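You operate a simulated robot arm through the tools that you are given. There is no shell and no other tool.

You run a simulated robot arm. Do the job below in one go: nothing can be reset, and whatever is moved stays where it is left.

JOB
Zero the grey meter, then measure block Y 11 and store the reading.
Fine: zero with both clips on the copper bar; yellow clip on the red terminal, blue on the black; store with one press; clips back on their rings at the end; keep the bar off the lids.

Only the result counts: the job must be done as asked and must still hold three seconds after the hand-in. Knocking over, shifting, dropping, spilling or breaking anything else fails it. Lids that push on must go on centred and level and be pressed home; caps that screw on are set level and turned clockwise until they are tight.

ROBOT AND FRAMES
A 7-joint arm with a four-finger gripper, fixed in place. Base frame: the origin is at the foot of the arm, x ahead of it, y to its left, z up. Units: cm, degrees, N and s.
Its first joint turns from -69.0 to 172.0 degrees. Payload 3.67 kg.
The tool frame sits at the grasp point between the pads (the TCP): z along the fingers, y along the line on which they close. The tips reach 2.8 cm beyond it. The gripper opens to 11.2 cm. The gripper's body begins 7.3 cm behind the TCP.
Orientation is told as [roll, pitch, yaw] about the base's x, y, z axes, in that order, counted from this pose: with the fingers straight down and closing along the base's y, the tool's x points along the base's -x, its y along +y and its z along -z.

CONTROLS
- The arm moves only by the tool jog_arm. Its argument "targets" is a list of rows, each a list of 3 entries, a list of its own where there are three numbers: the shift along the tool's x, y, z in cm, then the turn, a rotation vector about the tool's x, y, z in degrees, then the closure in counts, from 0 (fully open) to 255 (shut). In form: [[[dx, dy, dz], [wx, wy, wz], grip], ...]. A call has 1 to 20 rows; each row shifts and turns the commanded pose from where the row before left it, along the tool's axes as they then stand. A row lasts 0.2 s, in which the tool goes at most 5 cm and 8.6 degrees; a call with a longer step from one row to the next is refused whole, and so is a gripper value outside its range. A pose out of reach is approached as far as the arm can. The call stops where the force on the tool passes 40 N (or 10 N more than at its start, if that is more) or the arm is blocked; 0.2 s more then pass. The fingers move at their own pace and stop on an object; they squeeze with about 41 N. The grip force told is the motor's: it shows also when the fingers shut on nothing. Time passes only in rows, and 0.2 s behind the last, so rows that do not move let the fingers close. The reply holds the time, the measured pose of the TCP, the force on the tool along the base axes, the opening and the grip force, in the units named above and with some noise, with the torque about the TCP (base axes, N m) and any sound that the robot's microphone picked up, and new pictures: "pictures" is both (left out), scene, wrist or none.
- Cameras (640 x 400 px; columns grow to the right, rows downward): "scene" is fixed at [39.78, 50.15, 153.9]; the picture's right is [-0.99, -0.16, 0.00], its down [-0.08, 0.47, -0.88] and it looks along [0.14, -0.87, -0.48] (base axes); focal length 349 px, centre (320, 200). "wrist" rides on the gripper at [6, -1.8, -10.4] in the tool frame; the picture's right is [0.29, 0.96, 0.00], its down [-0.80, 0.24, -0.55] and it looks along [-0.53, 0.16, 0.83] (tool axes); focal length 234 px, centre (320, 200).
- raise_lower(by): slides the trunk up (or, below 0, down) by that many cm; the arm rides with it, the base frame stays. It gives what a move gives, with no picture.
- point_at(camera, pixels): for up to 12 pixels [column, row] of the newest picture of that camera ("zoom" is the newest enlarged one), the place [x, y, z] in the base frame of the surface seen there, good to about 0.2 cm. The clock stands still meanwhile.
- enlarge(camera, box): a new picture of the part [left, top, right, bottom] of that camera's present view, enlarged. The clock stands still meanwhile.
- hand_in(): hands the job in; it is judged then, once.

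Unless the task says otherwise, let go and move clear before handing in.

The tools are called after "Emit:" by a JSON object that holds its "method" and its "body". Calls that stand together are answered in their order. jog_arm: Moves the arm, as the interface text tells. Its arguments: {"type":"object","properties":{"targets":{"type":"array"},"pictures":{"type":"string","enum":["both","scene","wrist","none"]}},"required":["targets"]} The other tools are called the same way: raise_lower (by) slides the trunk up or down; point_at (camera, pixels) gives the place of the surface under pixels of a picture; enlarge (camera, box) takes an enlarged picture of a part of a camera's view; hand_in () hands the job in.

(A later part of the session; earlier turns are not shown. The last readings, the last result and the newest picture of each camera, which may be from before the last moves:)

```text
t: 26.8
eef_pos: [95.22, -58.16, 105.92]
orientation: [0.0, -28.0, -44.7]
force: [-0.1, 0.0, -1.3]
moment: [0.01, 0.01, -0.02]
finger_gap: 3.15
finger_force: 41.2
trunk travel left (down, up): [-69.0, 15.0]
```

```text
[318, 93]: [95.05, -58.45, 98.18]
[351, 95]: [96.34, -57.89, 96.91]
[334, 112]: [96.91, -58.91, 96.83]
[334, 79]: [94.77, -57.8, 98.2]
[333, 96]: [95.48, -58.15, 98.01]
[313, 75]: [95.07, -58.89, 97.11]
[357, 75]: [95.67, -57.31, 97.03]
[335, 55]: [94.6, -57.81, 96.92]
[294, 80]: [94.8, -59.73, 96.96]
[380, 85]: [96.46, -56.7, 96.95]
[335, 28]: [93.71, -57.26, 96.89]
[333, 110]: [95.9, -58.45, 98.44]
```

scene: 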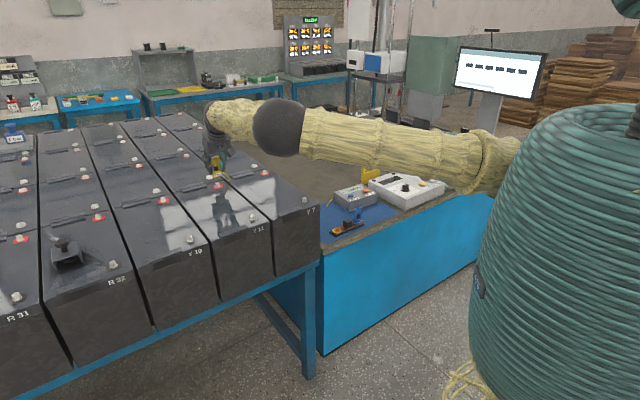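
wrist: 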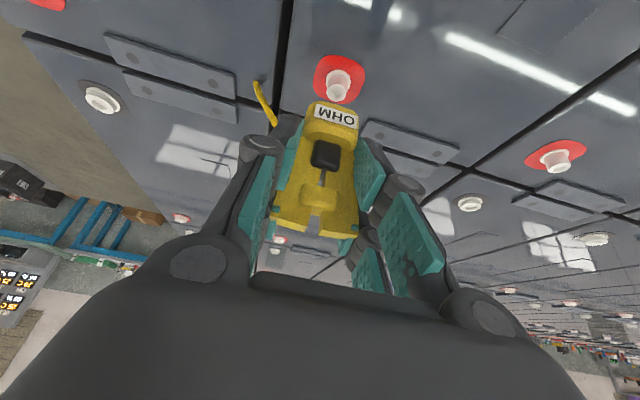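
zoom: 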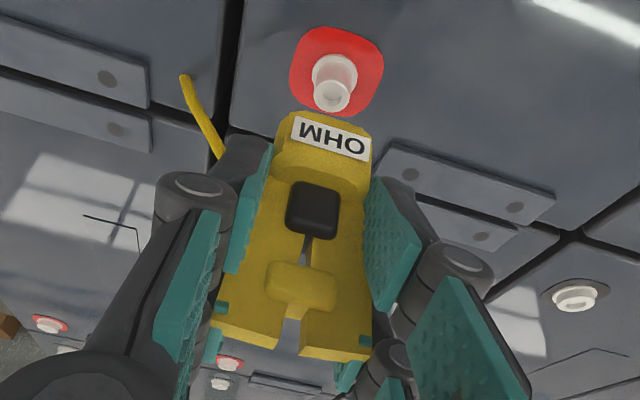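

Terminal centre and clip axis agree within about 0.1 cm. I'll lower vertically, first to just above the post, then slowly onto it.

Emit:
{"method": "jog_arm", "body": {"targets": [[[0.47, 0.08, 0.88], [0, 0, 0], 230], [[0.47, 0, 0.88], [0, 0, 0], 230], [[0.19, 0, 0.35], [0, 0, 0], 230], [[0, 0, 0], [0, 0, 0], 230]]}}

Emit:
{"method": "enlarge", "body": {"camera": "scene", "box": [190, 155, 238, 200]}}

Emit:
{"method": "enlarge", "body": {"camera": "wrist", "box": [260, 40, 400, 180]}}

```text
t: 27.8
eef_pos: [95.29, -58.08, 103.86]
orientation: [0.1, -27.9, -44.6]
force: [0.2, -0.4, -1.7]
moment: [-0.01, -0.02, -0.06]
finger_gap: 3.15
finger_force: 41.4
trunk travel left (down, up): [-69.0, 15.0]
```

scene: 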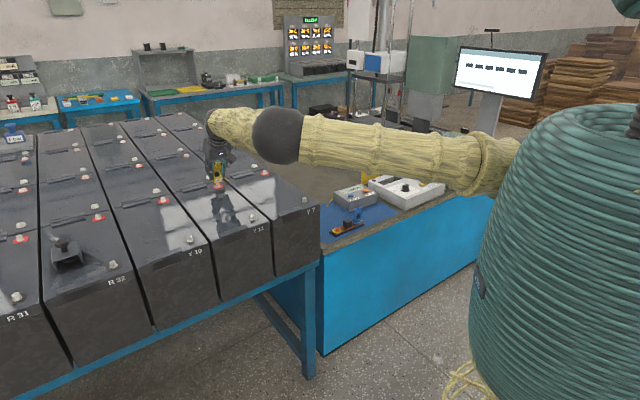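
wrist: 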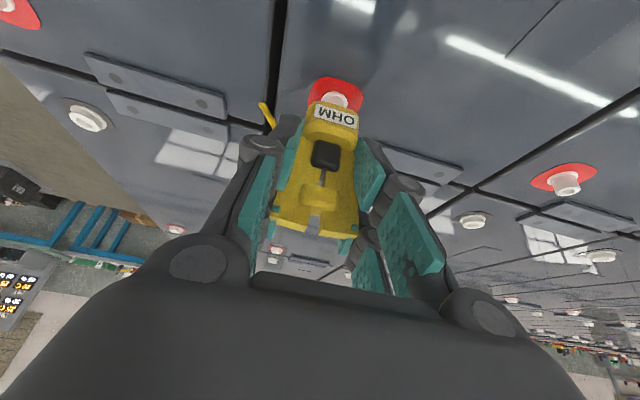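

```text
8.89 times, centred on (214, 178) of scene
```

zoom: 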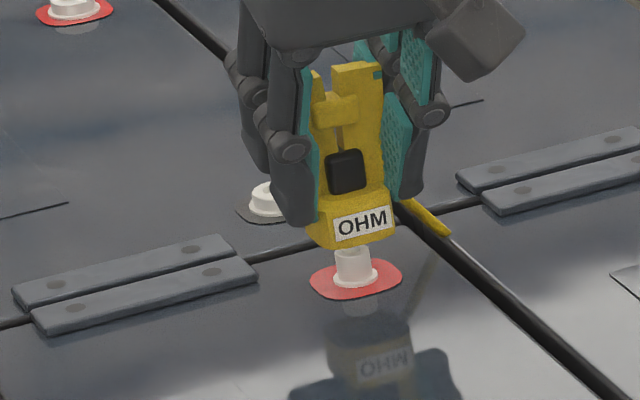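

```text
2.86 times, centred on (330, 110) of wrist
```

zoom: 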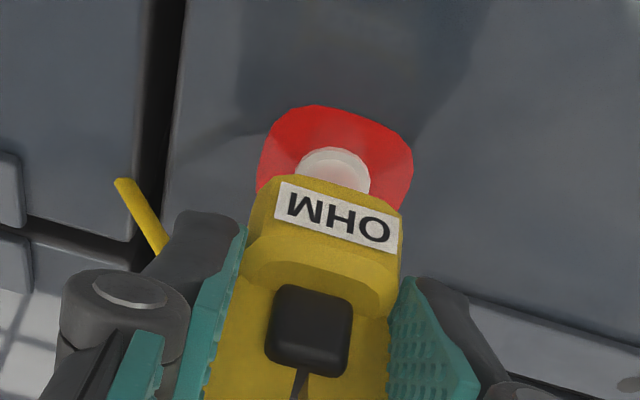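

The clip is centred over the post in both views. Now I'll lower in small steps.

Emit:
{"method": "jog_arm", "body": {"targets": [[[0.14, 0, 0.265], [0, 0, 0], 230], [[0.14, 0, 0.265], [0, 0, 0], 230], [[0.14, 0, 0.265], [0, 0, 0], 230], [[0.14, 0, 0.265], [0, 0, 0], 230], [[0.14, 0, 0.265], [0, 0, 0], 230]]}}

```text
t: 29.0
eef_pos: [95.27, -58.19, 102.29]
orientation: [0.1, -28.0, -44.7]
force: [0.8, 0.1, -0.7]
moment: [0.01, -0.02, -0.01]
finger_gap: 3.14
finger_force: 41.0
trunk travel left (down, up): [-69.0, 15.0]
```

scene: 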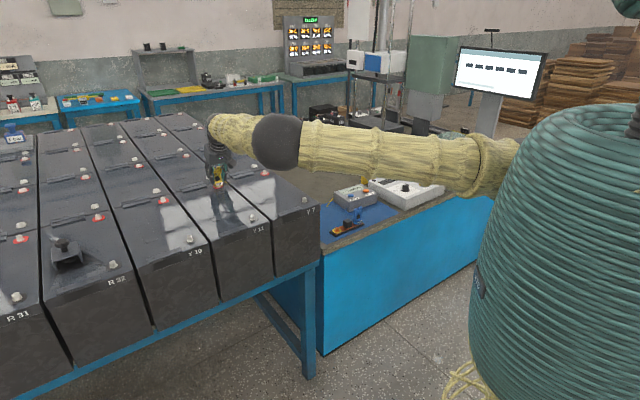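
wrist: 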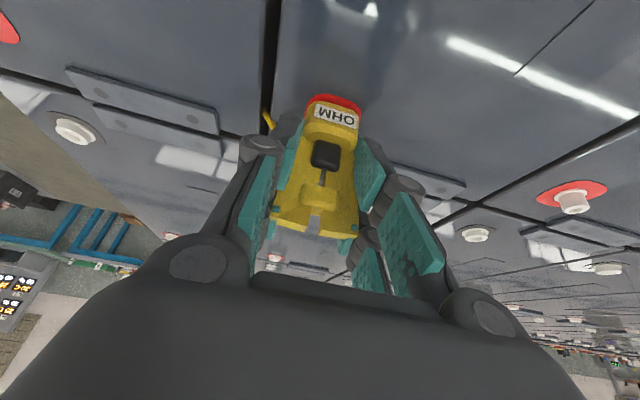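

The clip's base is already below the post top with no resistance, so it is going over the post. A few more fine steps to seat it.

Emit:
{"method": "jog_arm", "body": {"targets": [[[0.07, 0, 0.13], [0, 0, 0], 230], [[0.07, 0, 0.13], [0, 0, 0], 230], [[0.05, 0, 0.09], [0, 0, 0], 230]], "pictures": "none"}}

Emit:
{"method": "enlarge", "body": {"camera": "scene", "box": [190, 155, 238, 200]}}

```text
t: 29.8
eef_pos: [95.19, -58.16, 101.95]
orientation: [0.0, -28.0, -44.7]
force: [0.4, 0.0, -0.9]
moment: [0.03, 0.0, 0.02]
finger_gap: 3.15
finger_force: 41.5
trunk travel left (down, up): [-69.0, 15.0]
```

```text
8.89 times, centred on (214, 178) of scene
```

zoom: 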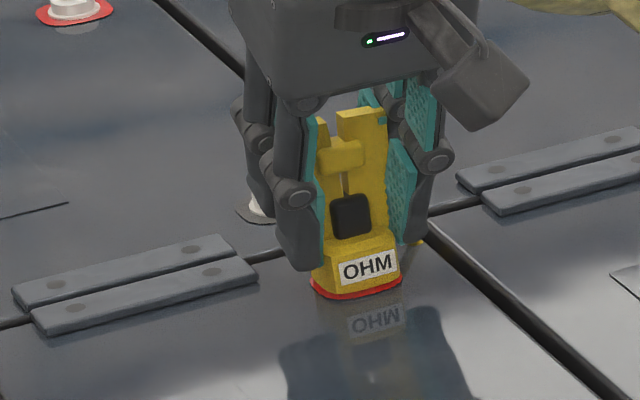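

Almost seated, still no reaction force. I'll continue in 0.1 cm steps.

Emit:
{"method": "jog_arm", "body": {"targets": [[[0.047, 0, 0.088], [0, 0, 0], 230], [[0, 0, 0], [0, 0, 0], 230]], "pictures": "none"}}

Emit:
{"method": "jog_arm", "body": {"targets": [[[0.047, 0, 0.088], [0, 0, 0], 230], [[0, 0, 0], [0, 0, 0], 230]], "pictures": "wrist"}}

```text
t: 30.4
eef_pos: [95.31, -58.14, 101.76]
orientation: [0.0, -28.0, -44.7]
force: [-0.4, 0.7, -1.4]
moment: [0.04, -0.01, 0.0]
finger_gap: 3.15
finger_force: 41.0
trunk travel left (down, up): [-69.0, 15.0]
```

```text
t: 31.0
eef_pos: [95.2, -58.1, 101.63]
orientation: [0.0, -28.1, -44.7]
force: [-0.2, -0.7, -1.4]
moment: [0.01, 0.01, 0.01]
finger_gap: 3.15
finger_force: 40.8
trunk travel left (down, up): [-69.0, 15.0]
```

wrist: 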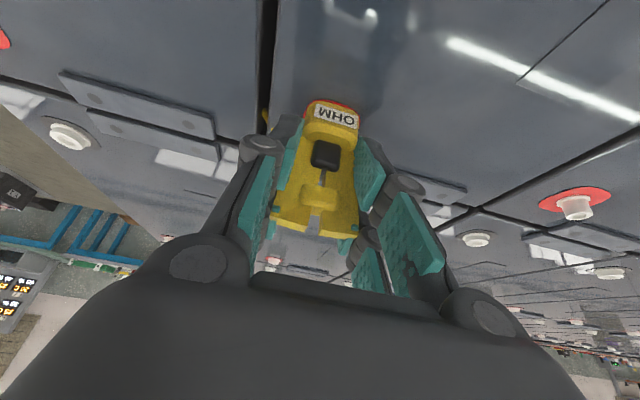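

Emit:
{"method": "jog_arm", "body": {"targets": [[[0.047, 0, 0.088], [0, 0, 0], 230], [[0, 0, 0], [0, 0, 0], 230]], "pictures": "none"}}

Emit:
{"method": "enlarge", "body": {"camera": "scene", "box": [198, 165, 230, 190]}}

```text
t: 31.6
eef_pos: [95.24, -58.2, 101.75]
orientation: [0.0, -28.0, -44.6]
force: [0.6, -0.1, 1.5]
moment: [-0.01, -0.02, 0.01]
finger_gap: 3.14
finger_force: 40.8
trunk travel left (down, up): [-69.0, 15.0]
```

```text
16.00 times, centred on (214, 178) of scene
```

zoom: 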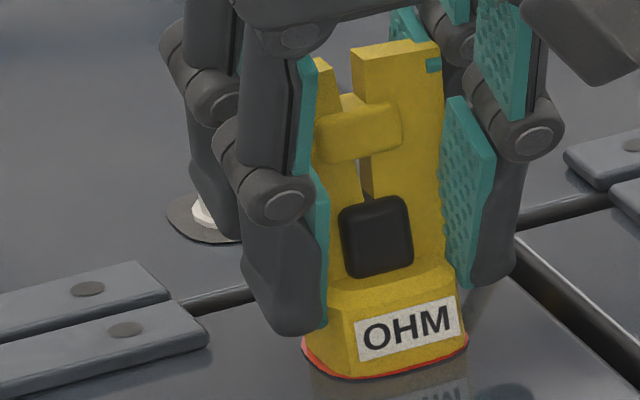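

Force rose by about 3 N and z matches the seated height, so the clip is down on the red terminal. I'll open the fingers gently.

Emit:
{"method": "jog_arm", "body": {"targets": [[[0, 0, 0], [0, 0, 0], 180], [[0, 0, 0], [0, 0, 0], 170], [[0, 0, 0], [0, 0, 0], 160], [[0, 0, 0], [0, 0, 0], 150], [[0, 0, 0], [0, 0, 0], 150]]}}

Emit:
{"method": "enlarge", "body": {"camera": "wrist", "box": [220, 40, 440, 260]}}

```text
t: 32.8
eef_pos: [95.32, -58.14, 101.64]
orientation: [0.0, -28.0, -44.7]
force: [-0.2, -0.2, -0.3]
moment: [-0.03, -0.01, -0.02]
finger_gap: 4.59
finger_force: 0.2
trunk travel left (down, up): [-69.0, 15.0]
```

scene: 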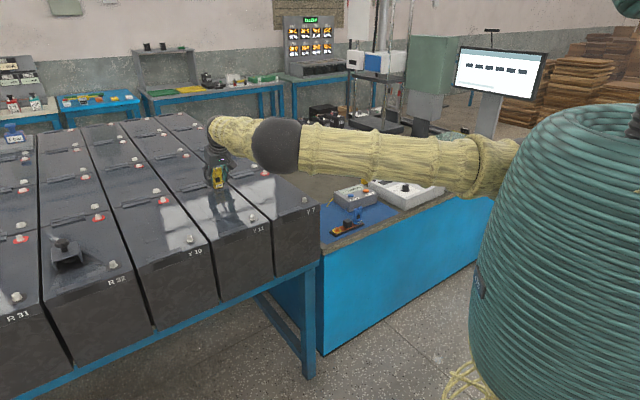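
wrist: 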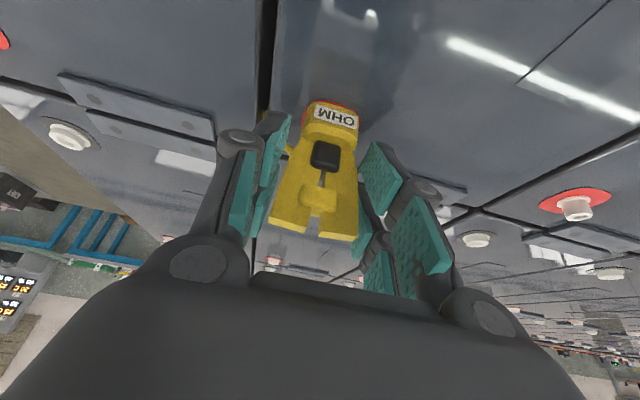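

```text
1.82 times, centred on (330, 150) of wrist
```

zoom: 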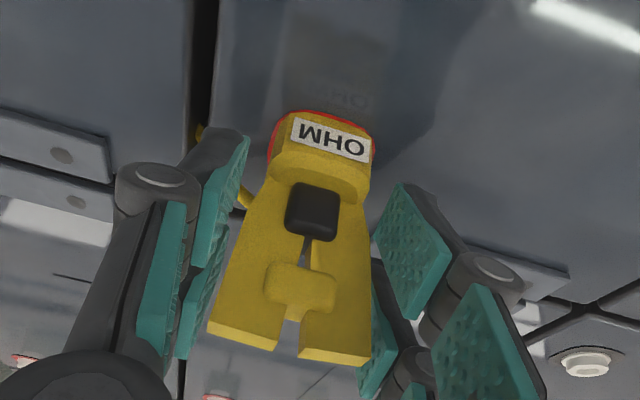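

The yellow clip stands by itself on the red terminal. I'll back the hand out along its axis and travel back above the blue clip at z≈110.

Emit:
{"method": "jog_arm", "body": {"targets": [[[0, 0, -1], [0, 0, 0], 150], [[0, 0, -2.5], [0, 0, 0], 150], [[0, 0, -3], [0, 0, 0], 150], [[0, 0, -3.0], [0, 0, 0], 150], [[0, 0, 0], [0, 0, 0], 100]]}}

Emit:
{"method": "enlarge", "body": {"camera": "scene", "box": [190, 140, 350, 240]}}

```text
t: 34.0
eef_pos: [92.29, -54.98, 109.89]
orientation: [0.0, -27.9, -44.9]
force: [0.7, 1.1, -0.8]
moment: [-0.05, -0.01, 0.02]
finger_gap: 6.85
finger_force: 0.1
trunk travel left (down, up): [-69.0, 15.0]
```

scene: 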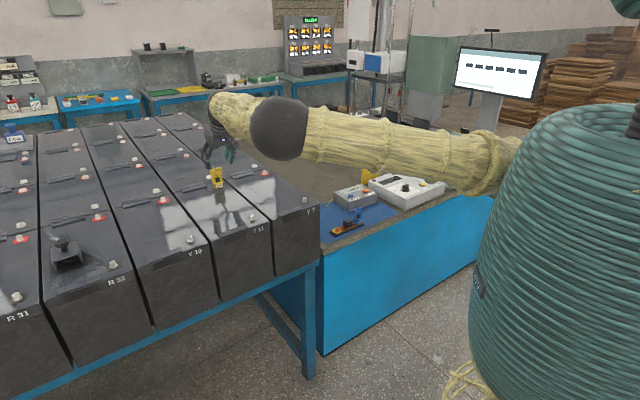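
wrist: 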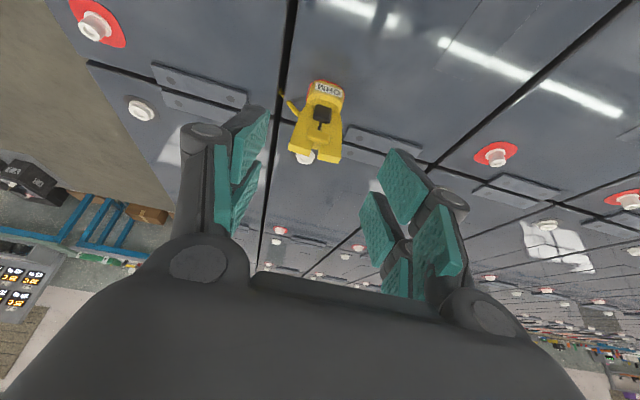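

```text
4.00 times, centred on (270, 190) of scene
```

zoom: 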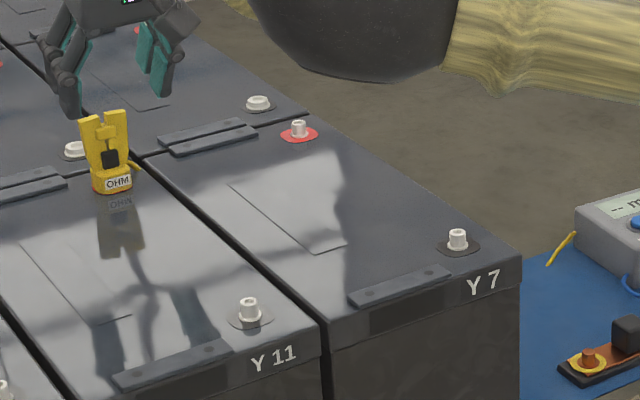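

The clip stays upright on the terminal. Now travelling to above the blue clip.

Emit:
{"method": "jog_arm", "body": {"targets": [[[1.32, -3.3, -0.78], [0, 0, 0], 100], [[1.32, -3.3, -0.78], [0, 0, 0], 100], [[1.32, -3.3, -0.78], [0, 0, 0], 100], [[1.32, -3.3, -0.78], [0, 0, 0], 100], [[1.32, -3.3, -0.78], [0, 0, 0], 100], [[1.32, -3.3, -0.78], [0, 0, 0], 100], [[1.32, -3.3, -0.78], [0, 0, 0], 100], [[1.32, -3.3, -0.78], [0, 0, 0], 100], [[1.32, -3.3, -0.78], [0, 0, 0], 100], [[1.32, -3.3, -0.78], [0, 0, 0], 100], [[1.32, -3.3, -0.78], [0, 0, 0], 100], [[1.32, -3.3, -0.78], [0, 0, 0], 100], [[1.32, -3.3, -0.78], [0, 0, 0], 100], [[1.32, -3.3, -0.78], [0, 0, 0], 100], [[1.32, -3.3, -0.78], [0, 0, 0], 100], [[0, 0, 0], [0, 0, 0], 150]]}}

```text
t: 37.4
eef_pos: [41.04, -73.74, 111.19]
orientation: [-0.1, -28.0, -44.6]
force: [0.3, 0.5, 0.7]
moment: [-0.02, 0.02, 0.01]
finger_gap: 4.6
finger_force: 0.0
trunk travel left (down, up): [-69.0, 15.0]
```

scene: 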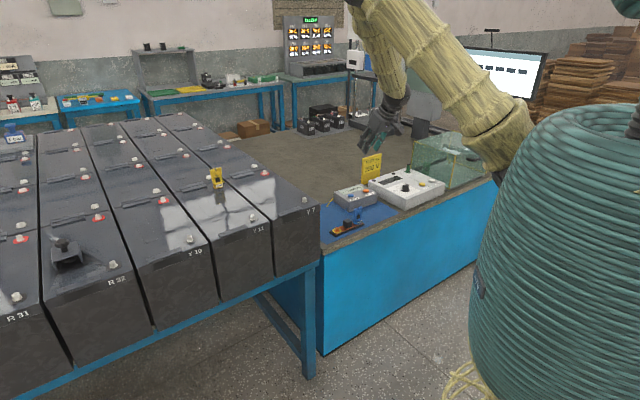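
wrist: 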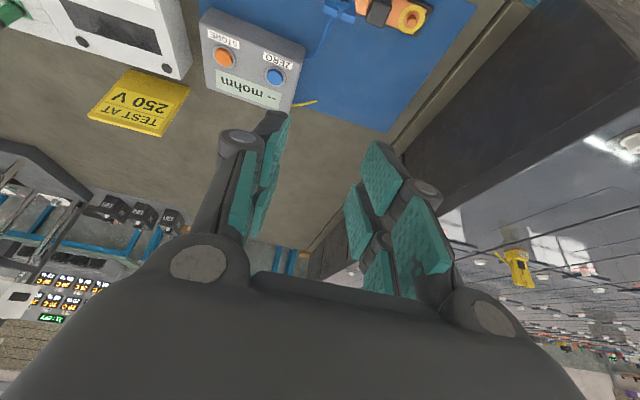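

The hand is over the blue clip's side of the bar (blue at wrist (340,8)). I'll lower the trunk 24 cm to the pre-grasp height of about 87, still above the clip's top at 81.4.

Emit:
{"method": "raise_lower", "body": {"by": -24}}

Emit:
{"method": "jog_arm", "body": {"targets": [[[0, 0, 0], [0, 0, 0], 150]]}}

Emit:
{"method": "enlarge", "body": {"camera": "wrist", "box": [240, 50, 420, 200]}}

```text
t: 39.9
eef_pos: [40.95, -73.82, 87.03]
orientation: [0.0, -28.0, -44.7]
force: [-0.3, 0.4, 0.7]
moment: [0.01, -0.01, 0.03]
finger_gap: 4.62
finger_force: 0.1
trunk travel left (down, up): [-45.0, 39.0]
```

```text
t: 40.3
eef_pos: [40.99, -73.83, 87.1]
orientation: [0.0, -28.0, -44.8]
force: [0.2, -0.7, 0.6]
moment: [-0.01, -0.01, 0.01]
finger_gap: 4.63
finger_force: 0.1
trunk travel left (down, up): [-45.0, 39.0]
```

scene: 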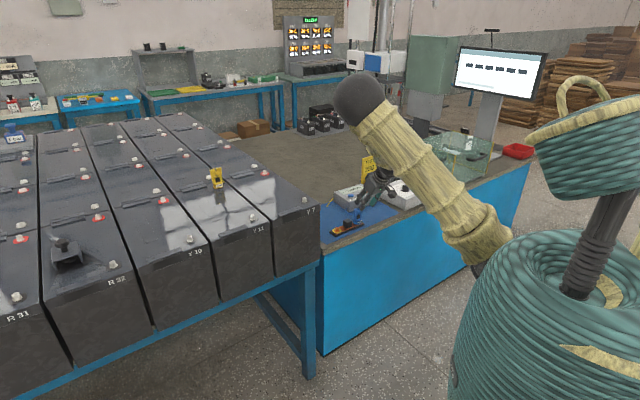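
wrist: 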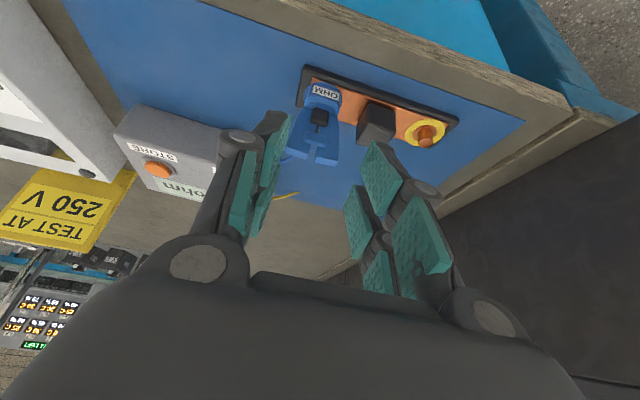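

```text
2.67 times, centred on (330, 125) of wrist
```

zoom: 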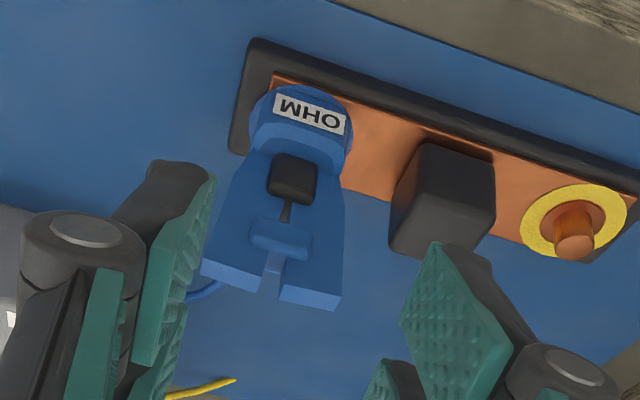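

Clear view of the blue clip (zoom (285,200)) and the yellow ring with its post (zoom (575,225)). Measuring both.

Emit:
{"method": "point_at", "body": {"camera": "zoom", "pixels": [[205, 262], [280, 292], [335, 298], [236, 190], [342, 205], [275, 180], [300, 220], [258, 262], [310, 115], [575, 245], [535, 215], [622, 212]]}}

Emit:
{"method": "point_at", "body": {"camera": "zoom", "pixels": [[576, 188], [528, 225], [562, 243], [590, 243], [575, 256], [575, 232], [225, 270], [320, 290], [440, 240], [440, 160]]}}

```text
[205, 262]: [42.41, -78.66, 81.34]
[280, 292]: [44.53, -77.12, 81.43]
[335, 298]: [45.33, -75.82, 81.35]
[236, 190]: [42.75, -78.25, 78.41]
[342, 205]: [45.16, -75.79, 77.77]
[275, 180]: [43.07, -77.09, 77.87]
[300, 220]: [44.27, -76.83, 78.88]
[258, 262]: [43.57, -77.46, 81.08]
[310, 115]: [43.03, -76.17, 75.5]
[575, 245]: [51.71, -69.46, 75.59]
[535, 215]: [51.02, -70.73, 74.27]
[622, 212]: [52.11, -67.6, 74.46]
```

```text
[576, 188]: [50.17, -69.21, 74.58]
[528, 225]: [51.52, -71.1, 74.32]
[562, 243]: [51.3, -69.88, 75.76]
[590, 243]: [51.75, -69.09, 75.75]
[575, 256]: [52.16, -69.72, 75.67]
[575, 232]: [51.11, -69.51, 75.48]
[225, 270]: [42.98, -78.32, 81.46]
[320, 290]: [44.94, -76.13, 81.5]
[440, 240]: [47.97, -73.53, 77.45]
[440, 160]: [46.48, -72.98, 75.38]
```

Blue clip centre is at about (44.2,-77.4), same height and face offset as the yellow one. I'll correct 0.26 cm sideways and approach along the tool axis.

Emit:
{"method": "jog_arm", "body": {"targets": [[[-0.15, -0.26, 1.0], [0, 0, 0], 150], [[-0.1, 0, 1.5], [0, 0, 0], 150], [[-0.1, 0, 1.5], [0, 0, 0], 150], [[0, 0, 0], [0, 0, 0], 150]]}}

Emit:
{"method": "enlarge", "body": {"camera": "wrist", "box": [220, 80, 420, 205]}}

```text
t: 41.3
eef_pos: [42.31, -75.64, 83.62]
orientation: [0.0, -28.0, -44.8]
force: [-0.1, -0.2, 1.0]
moment: [0.02, 0.03, 0.03]
finger_gap: 4.61
finger_force: 0.2
trunk travel left (down, up): [-45.0, 39.0]
```

scene: 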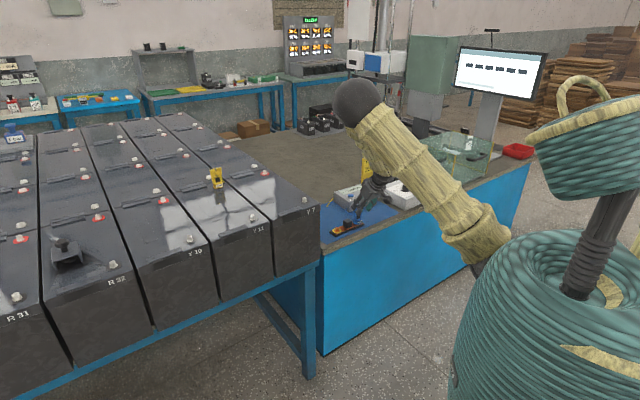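
wrist: 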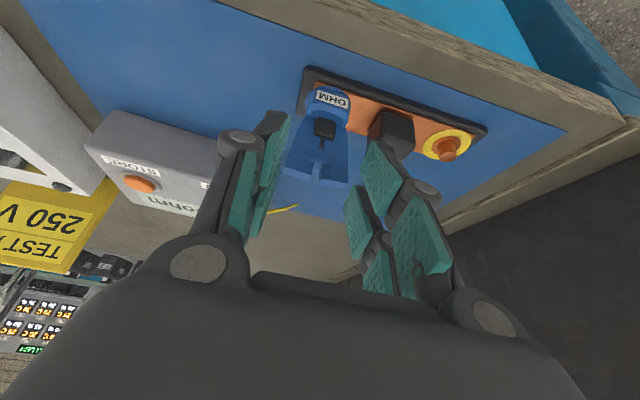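

```text
3.20 times, centred on (320, 142) of wrist
```

zoom: 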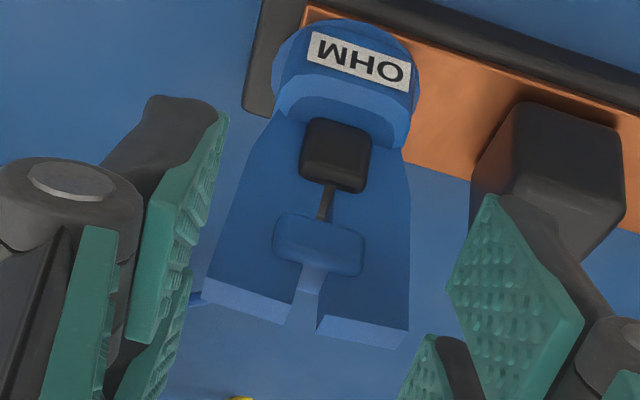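

Well centred. I'll go in the last 5 cm.

Emit:
{"method": "jog_arm", "body": {"targets": [[[-0.06, 0.06, 1.27], [0, 0, 0], 150], [[-0.06, 0, 1.27], [0, 0, 0], 150], [[-0.05, 0, 1.27], [0, 0, 0], 150], [[-0.05, 0, 1.26], [0, 0, 0], 150], [[0, 0, 0], [0, 0, 0], 150]]}}

```text
t: 42.5
eef_pos: [44.24, -77.41, 79.3]
orientation: [0.0, -28.1, -44.7]
force: [-0.8, 0.3, -0.3]
moment: [-0.02, 0.0, 0.02]
finger_gap: 4.62
finger_force: 0.1
trunk travel left (down, up): [-45.0, 39.0]
```

scene: 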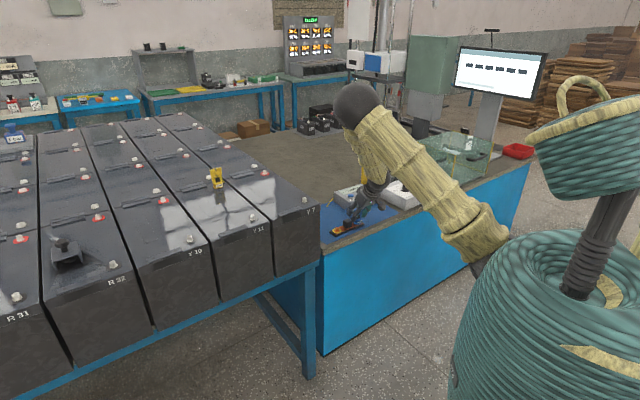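
wrist: 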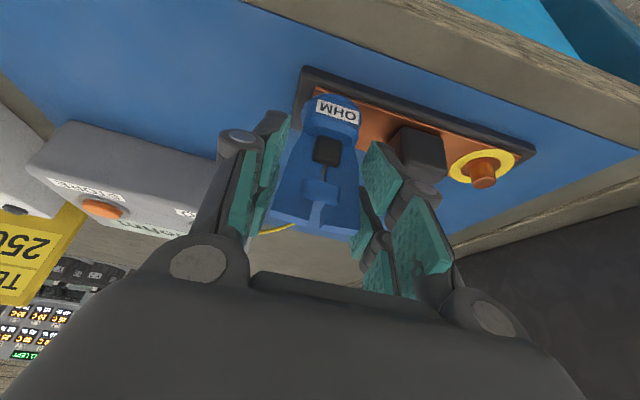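

The blue clip is between the pads (wrist (315,190)); closing gradually, then a slow lift.

Emit:
{"method": "jog_arm", "body": {"targets": [[[0, 0, 0], [0, 0, 0], 165], [[0, 0, 0], [0, 0, 0], 175], [[0, 0, 0], [0, 0, 0], 185], [[0, 0, 0], [0, 0, 0], 195], [[0, 0, 0], [0, 0, 0], 210], [[0, 0, 0], [0, 0, 0], 230], [[0, 0, 0], [0, 0, 0], 230]], "pictures": "wrist"}}

Emit:
{"method": "jog_arm", "body": {"targets": [[[-0.23, 0, -0.44], [0, 0, 0], 230], [[-0.23, 0, -0.44], [0, 0, 0], 230], [[-0.47, 0, -0.88], [0, 0, 0], 230], [[-0.47, 0, -0.88], [0, 0, 0], 230], [[0, 0, 0], [0, 0, 0], 230]]}}

Emit:
{"method": "enlarge", "body": {"camera": "wrist", "box": [260, 40, 420, 180]}}

```text
t: 44.1
eef_pos: [44.19, -77.49, 79.45]
orientation: [0.0, -28.0, -44.7]
force: [0.0, -0.3, 0.8]
moment: [0.01, -0.01, -0.02]
finger_gap: 3.17
finger_force: 40.9
trunk travel left (down, up): [-45.0, 39.0]
```

wrist: 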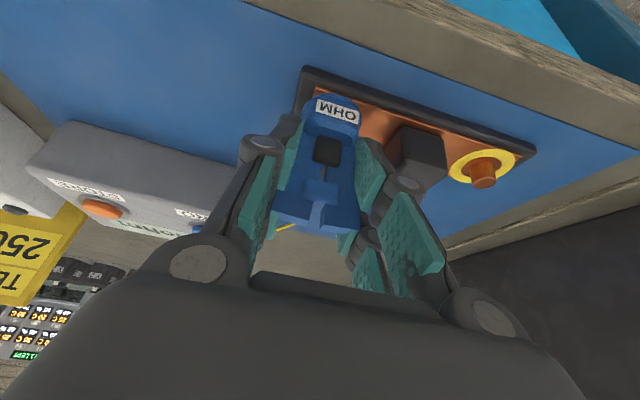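

```text
t: 45.3
eef_pos: [44.06, -77.38, 82.29]
orientation: [0.0, -28.0, -44.7]
force: [-0.7, 0.5, -1.5]
moment: [0.01, -0.02, 0.0]
finger_gap: 3.15
finger_force: 41.1
trunk travel left (down, up): [-45.0, 39.0]
```

scene: 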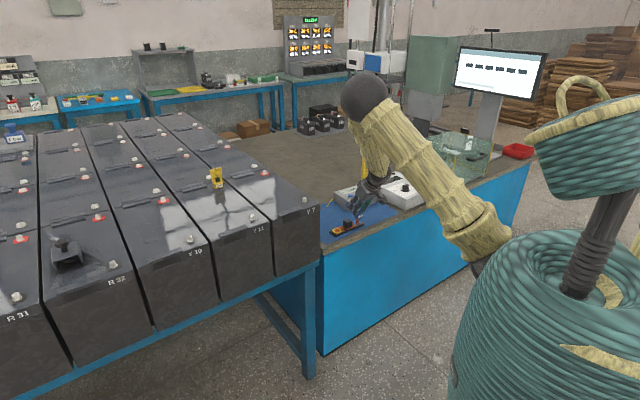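
wrist: 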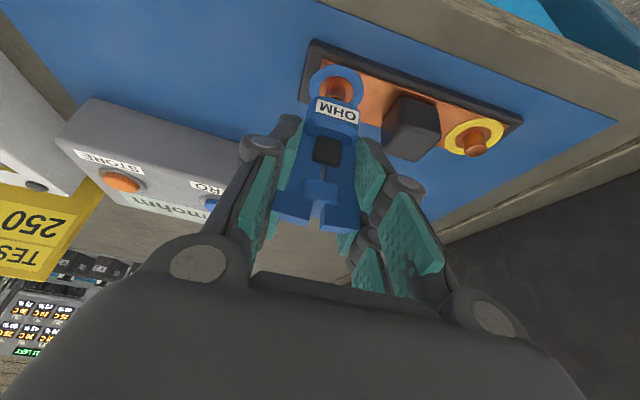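

```text
2.86 times, centred on (340, 110) of wrist
```

zoom: 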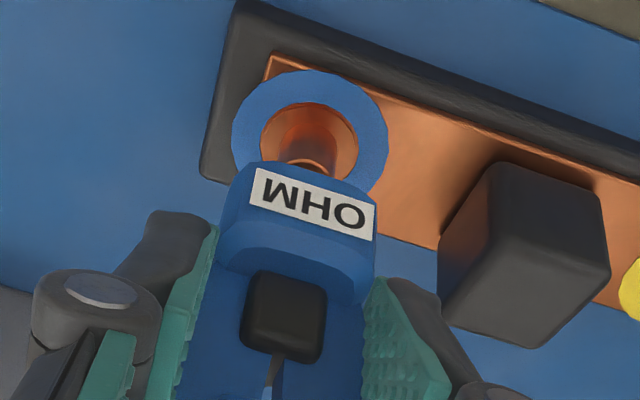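

The blue clip lifted cleanly off its blue ring; the bar stayed put. Raising the trunk 24 cm, then carrying it toward the black terminal.

Emit:
{"method": "raise_lower", "body": {"by": 24}}

Emit:
{"method": "jog_arm", "body": {"targets": [[[0.355, 3.556, -0.19], [0, 0, 0], 230], [[0.355, 3.556, -0.19], [0, 0, 0], 230], [[0.355, 3.556, -0.19], [0, 0, 0], 230], [[0.355, 3.556, -0.19], [0, 0, 0], 230], [[0.355, 3.556, -0.19], [0, 0, 0], 230], [[0.355, 3.556, -0.19], [0, 0, 0], 230], [[0.355, 3.556, -0.19], [0, 0, 0], 230], [[0.355, 3.556, -0.19], [0, 0, 0], 230], [[0.355, 3.556, -0.19], [0, 0, 0], 230], [[0, 0, 0], [0, 0, 0], 230]]}}

```text
t: 47.8
eef_pos: [44.16, -77.48, 106.25]
orientation: [0.0, -28.0, -44.6]
force: [0.1, 0.8, -1.4]
moment: [-0.03, 0.0, 0.0]
finger_gap: 3.14
finger_force: 40.9
trunk travel left (down, up): [-69.0, 15.0]
```

```text
t: 50.0
eef_pos: [64.11, -52.05, 106.34]
orientation: [0.0, -28.0, -44.7]
force: [-0.6, 0.2, -0.7]
moment: [-0.01, 0.0, 0.02]
finger_gap: 3.18
finger_force: 41.1
trunk travel left (down, up): [-69.0, 15.0]
```

scene: 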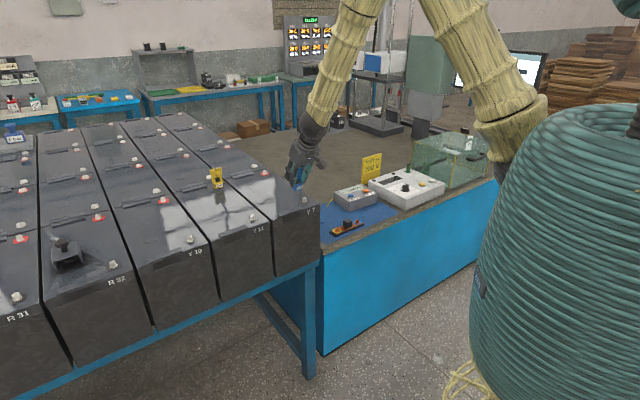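
wrist: 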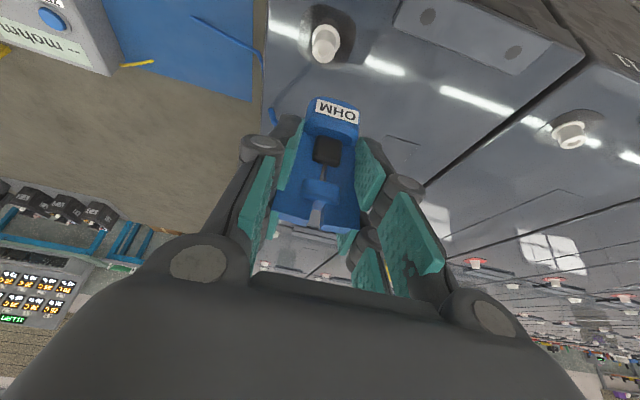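

All fine; the Y 11 black terminal is at wrist (570,135). Continuing to straight above it.

Emit:
{"method": "jog_arm", "body": {"targets": [[[0.36, 3.54, -0.19], [0, 0, 0], 230], [[0.36, 3.54, -0.19], [0, 0, 0], 230], [[0.36, 3.54, -0.19], [0, 0, 0], 230], [[0.36, 3.54, -0.19], [0, 0, 0], 230], [[0.36, 3.54, -0.19], [0, 0, 0], 230], [[0, 0, 0], [0, 0, 0], 230], [[0, 0, 0], [0, 0, 0], 230]]}}

Emit:
{"method": "enlarge", "body": {"camera": "wrist", "box": [220, 20, 440, 240]}}

Emit:
{"method": "point_at", "body": {"camera": "wrist", "pixels": [[337, 92], [337, 85], [337, 99], [330, 92], [345, 92]]}}

```text
t: 51.6
eef_pos: [74.95, -37.88, 106.29]
orientation: [0.0, -28.0, -44.7]
force: [0.7, 0.2, -0.6]
moment: [-0.02, 0.02, 0.01]
finger_gap: 3.15
finger_force: 41.1
trunk travel left (down, up): [-69.0, 15.0]
```

scene: 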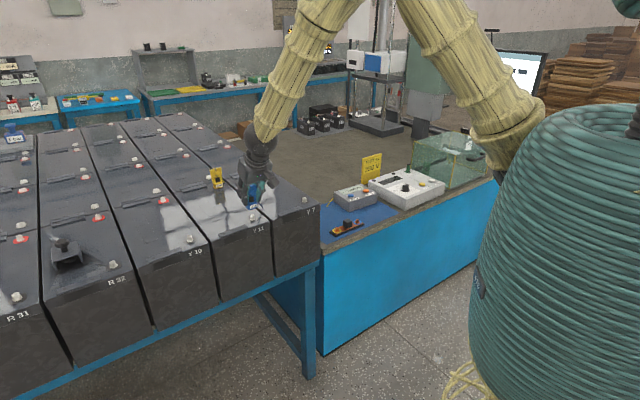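
wrist: 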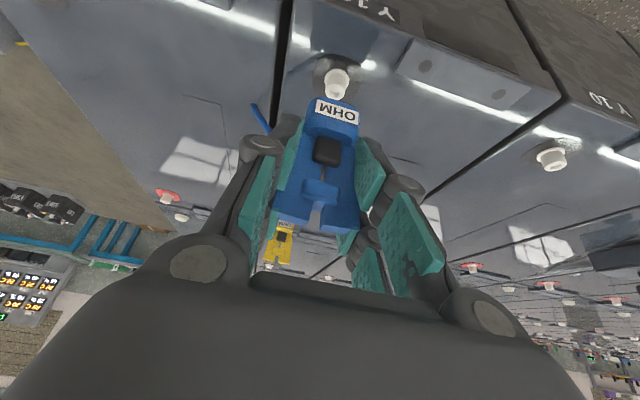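

```text
1.82 times, centred on (330, 130) of wrist
```

zoom: 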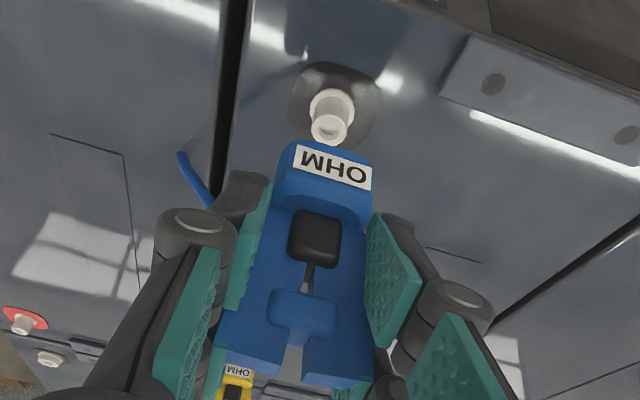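

```text
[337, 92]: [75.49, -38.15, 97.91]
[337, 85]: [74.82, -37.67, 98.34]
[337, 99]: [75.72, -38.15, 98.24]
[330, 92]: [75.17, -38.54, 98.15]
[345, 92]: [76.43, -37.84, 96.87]
```

The post is at wrist (335,90); the clip needs about 0.17 cm more outward. I'll correct and lower to just above the post.

Emit:
{"method": "jog_arm", "body": {"targets": [[[0.32, 0.03, 0.96], [0, 0, 0], 230], [[0.47, 0, 0.88], [0, 0, 0], 230], [[0.19, 0, 0.35], [0, 0, 0], 230], [[0, 0, 0], [0, 0, 0], 230]]}}

Emit:
{"method": "enlarge", "body": {"camera": "scene", "box": [225, 190, 273, 235]}}

Emit:
{"method": "enlarge", "body": {"camera": "wrist", "box": [260, 40, 400, 180]}}

```text
t: 52.6
eef_pos: [75.21, -38.21, 104.03]
orientation: [0.0, -28.0, -44.7]
force: [0.6, -0.1, -1.8]
moment: [0.0, 0.04, 0.0]
finger_gap: 3.14
finger_force: 40.9
trunk travel left (down, up): [-69.0, 15.0]
```

scene: 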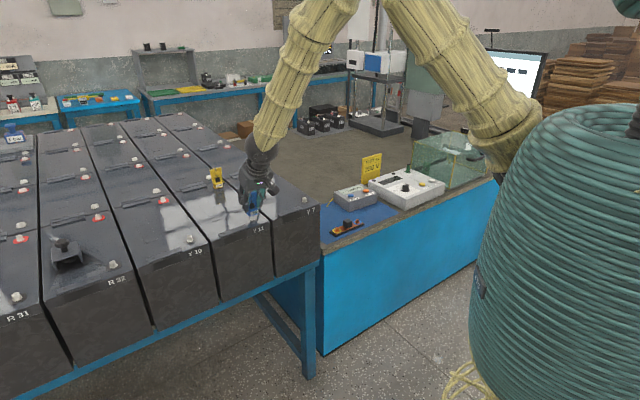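
wrist: 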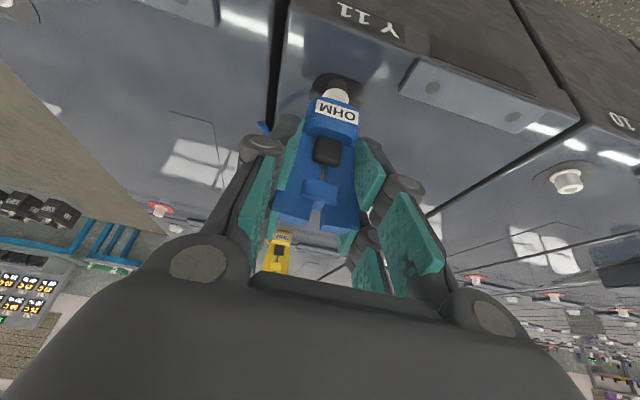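

```text
8.89 times, centred on (249, 212) of scene
```

zoom: 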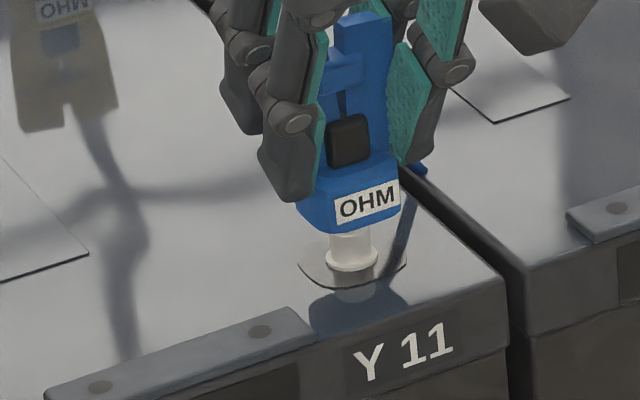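

```text
2.86 times, centred on (330, 110) of wrist
```

zoom: 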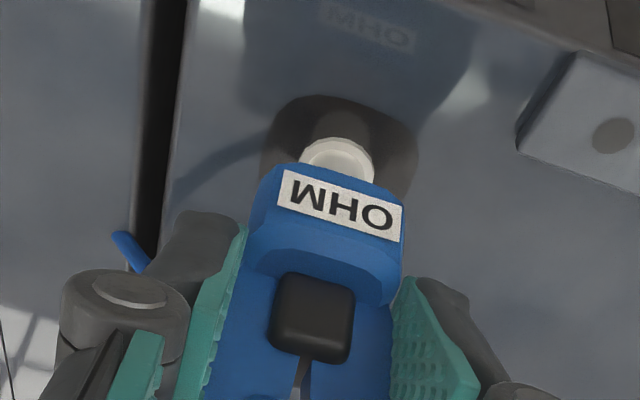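

Compared with the yellow clip's successful approach, this one is about 0.15 cm too far out. I'll shift back slightly and lower in small steps.

Emit:
{"method": "jog_arm", "body": {"targets": [[[0.13, 0, -0.07], [0, 0, 0], 230], [[0.14, 0, 0.265], [0, 0, 0], 230], [[0.14, 0, 0.265], [0, 0, 0], 230], [[0.14, 0, 0.265], [0, 0, 0], 230], [[0.14, 0, 0.265], [0, 0, 0], 230], [[0, 0, 0], [0, 0, 0], 230]]}}

Emit:
{"method": "enlarge", "body": {"camera": "scene", "box": [225, 190, 273, 235]}}

```text
t: 54.0
eef_pos: [75.14, -38.15, 102.78]
orientation: [0.0, -28.0, -44.7]
force: [-0.4, 0.7, -1.4]
moment: [0.02, 0.04, -0.01]
finger_gap: 3.16
finger_force: 41.1
trunk travel left (down, up): [-69.0, 15.0]
```

scene: 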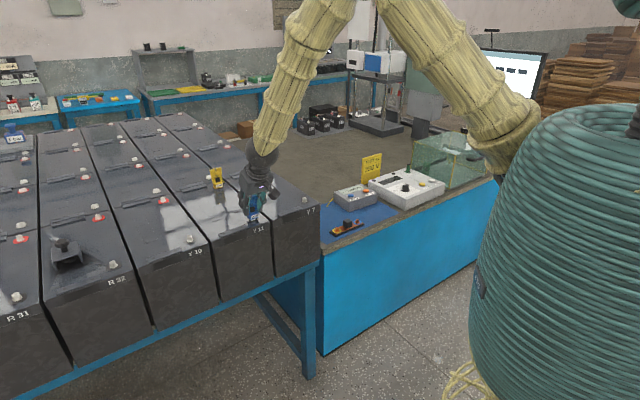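
wrist: 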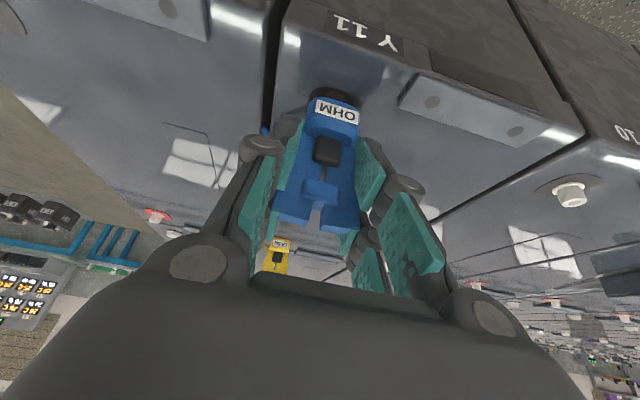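

```text
8.89 times, centred on (249, 212) of scene
```

zoom: 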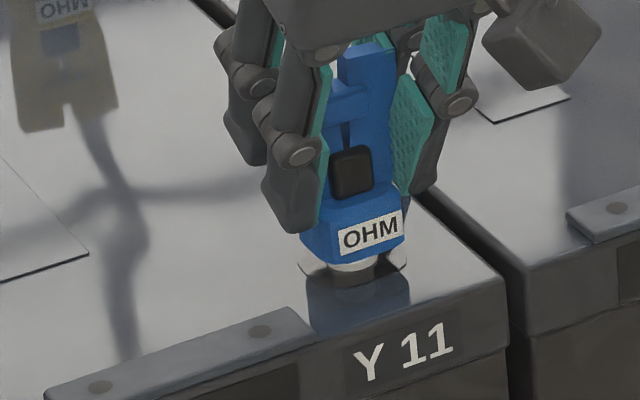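

The clip's base is over the post with no resistance; a few more fine steps to seat it at about z 101.8.

Emit:
{"method": "jog_arm", "body": {"targets": [[[0.117, 0, 0.22], [0, 0, 0], 230], [[0.117, 0, 0.22], [0, 0, 0], 230], [[0.07, 0, 0.13], [0, 0, 0], 230], [[0.07, 0, 0.13], [0, 0, 0], 230], [[0, 0, 0], [0, 0, 0], 230]], "pictures": "none"}}

Emit:
{"method": "jog_arm", "body": {"targets": [[[0.047, 0, 0.088], [0, 0, 0], 230], [[0, 0, 0], [0, 0, 0], 230]], "pictures": "none"}}

Emit:
{"method": "enlarge", "body": {"camera": "scene", "box": [225, 190, 273, 235]}}

```text
t: 55.2
eef_pos: [75.15, -38.24, 101.94]
orientation: [0.0, -28.0, -44.7]
force: [-0.6, 1.0, -1.2]
moment: [-0.02, -0.02, 0.0]
finger_gap: 3.15
finger_force: 41.0
trunk travel left (down, up): [-69.0, 15.0]
```

```text
t: 55.8
eef_pos: [75.31, -38.15, 102.0]
orientation: [0.0, -28.0, -44.7]
force: [-0.3, -0.5, 1.3]
moment: [-0.01, -0.02, 0.0]
finger_gap: 3.17
finger_force: 41.0
trunk travel left (down, up): [-69.0, 15.0]
```

```text
8.89 times, centred on (249, 212) of scene
```

zoom: 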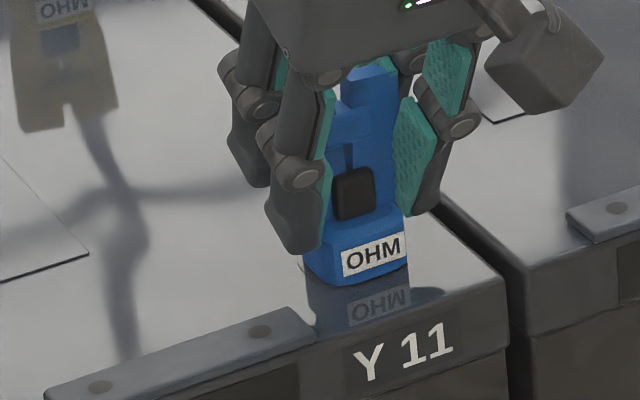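

Force turned to +1.3 N and the base is flush with the lid: seated on the black terminal. Opening and backing out along the tool axis.

Emit:
{"method": "jog_arm", "body": {"targets": [[[0, 0, 0], [0, 0, 0], 180], [[0, 0, 0], [0, 0, 0], 170], [[0, 0, 0], [0, 0, 0], 160], [[0, 0, 0], [0, 0, 0], 150], [[0, 0, 0], [0, 0, 0], 150], [[0, 0, -1], [0, 0, 0], 150], [[0, 0, -2.5], [0, 0, 0], 150], [[0, 0, -3], [0, 0, 0], 150], [[0, 0, -3], [0, 0, 0], 150], [[0, 0, 0], [0, 0, 0], 150]]}}

Emit:
{"method": "enlarge", "body": {"camera": "scene", "box": [190, 160, 280, 240]}}

Emit:
{"method": "enlarge", "body": {"camera": "scene", "box": [325, 175, 385, 215]}}

```text
t: 58.0
eef_pos: [72.21, -35.04, 110.17]
orientation: [-0.1, -27.9, -44.8]
force: [-0.4, 0.4, -0.2]
moment: [0.03, -0.01, -0.01]
finger_gap: 4.59
finger_force: 0.0
trunk travel left (down, up): [-69.0, 15.0]
```

scene: 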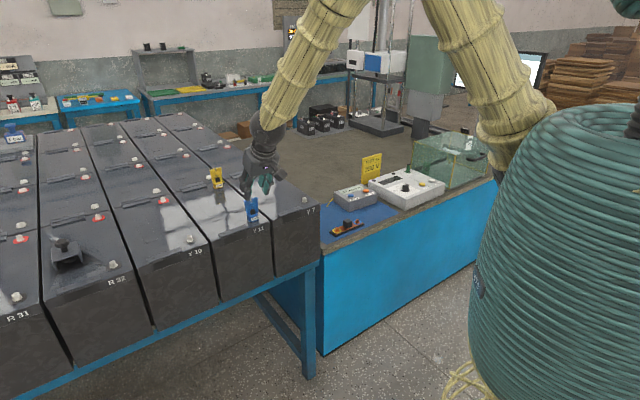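
wrist: 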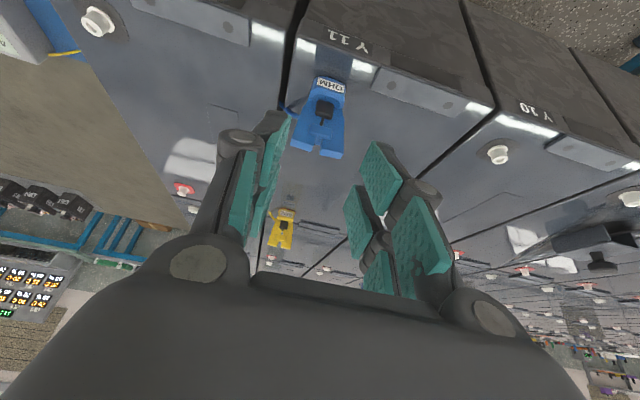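

```text
5.00 times, centred on (235, 200) of scene
```

zoom: 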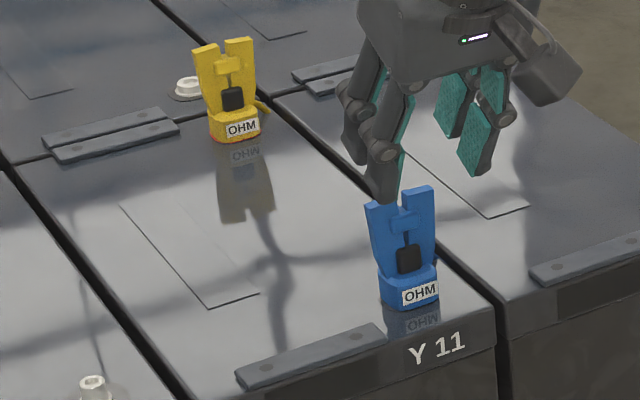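

```text
10.00 times, centred on (355, 195) of scene
```

zoom: 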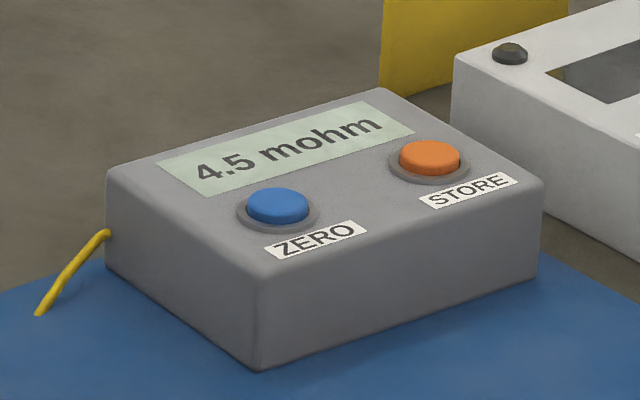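

The meter shows 4.5 mohm with both clips on Y 11. I'll measure STORE's exact position, then carry the hand over to it with fingers closed.

Emit:
{"method": "point_at", "body": {"camera": "zoom", "pixels": [[430, 145], [430, 155], [402, 157], [457, 155], [430, 173], [430, 185], [278, 200], [500, 145]]}}

Emit:
{"method": "jog_arm", "body": {"targets": [[[-0.5, -3.5, -1], [0, 0, 0], 255], [[0.4, -3.5, 0], [0, 0, 0], 255], [[0, -3.5, 0], [0, 0, 0], 255], [[0, -3.5, 0], [0, 0, 0], 255], [[0, -3.5, 0], [0, 0, 0], 255], [[0, -3.5, 0], [0, 0, 0], 255], [[0, -3.5, 0], [0, 0, 0], 255], [[0, -3.5, 0], [0, 0, 0], 255], [[0, -3.5, 0], [0, 0, 0], 255], [[0, -3.5, 0], [0, 0, 0], 255], [[0, -3.5, 0], [0, 0, 0], 255], [[0, -3.5, 0], [0, 0, 0], 255], [[0, -3.5, 0], [0, 0, 0], 255], [[0, 0, 0], [0, 0, 0], 255]]}}

```text
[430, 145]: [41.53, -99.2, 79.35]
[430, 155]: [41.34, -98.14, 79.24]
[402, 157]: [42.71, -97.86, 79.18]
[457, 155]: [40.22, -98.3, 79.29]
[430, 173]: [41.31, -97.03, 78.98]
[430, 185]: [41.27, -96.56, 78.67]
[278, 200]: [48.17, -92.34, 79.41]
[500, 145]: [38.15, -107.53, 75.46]
```

```text
t: 61.0
eef_pos: [40.97, -66.12, 111.3]
orientation: [0.0, -28.1, -44.9]
force: [-0.1, -0.9, 0.0]
moment: [0.0, 0.04, 0.01]
finger_gap: 0.01
finger_force: 36.0
out of reach, approached as far as the arm can: row 12, 13
trunk travel left (down, up): [-69.0, 15.0]
```

scene: 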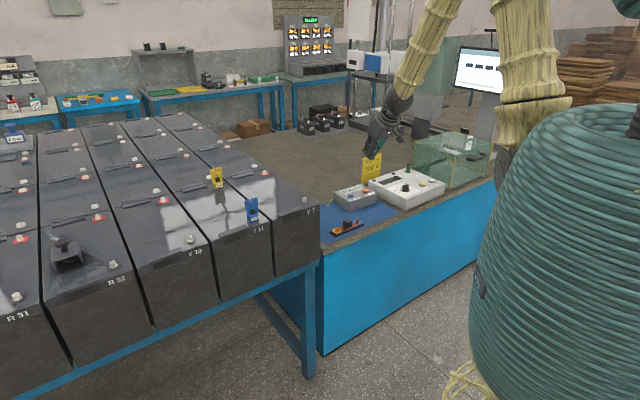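
wrist: 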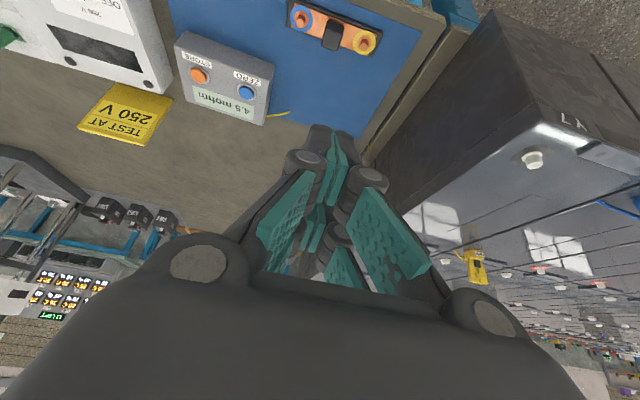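

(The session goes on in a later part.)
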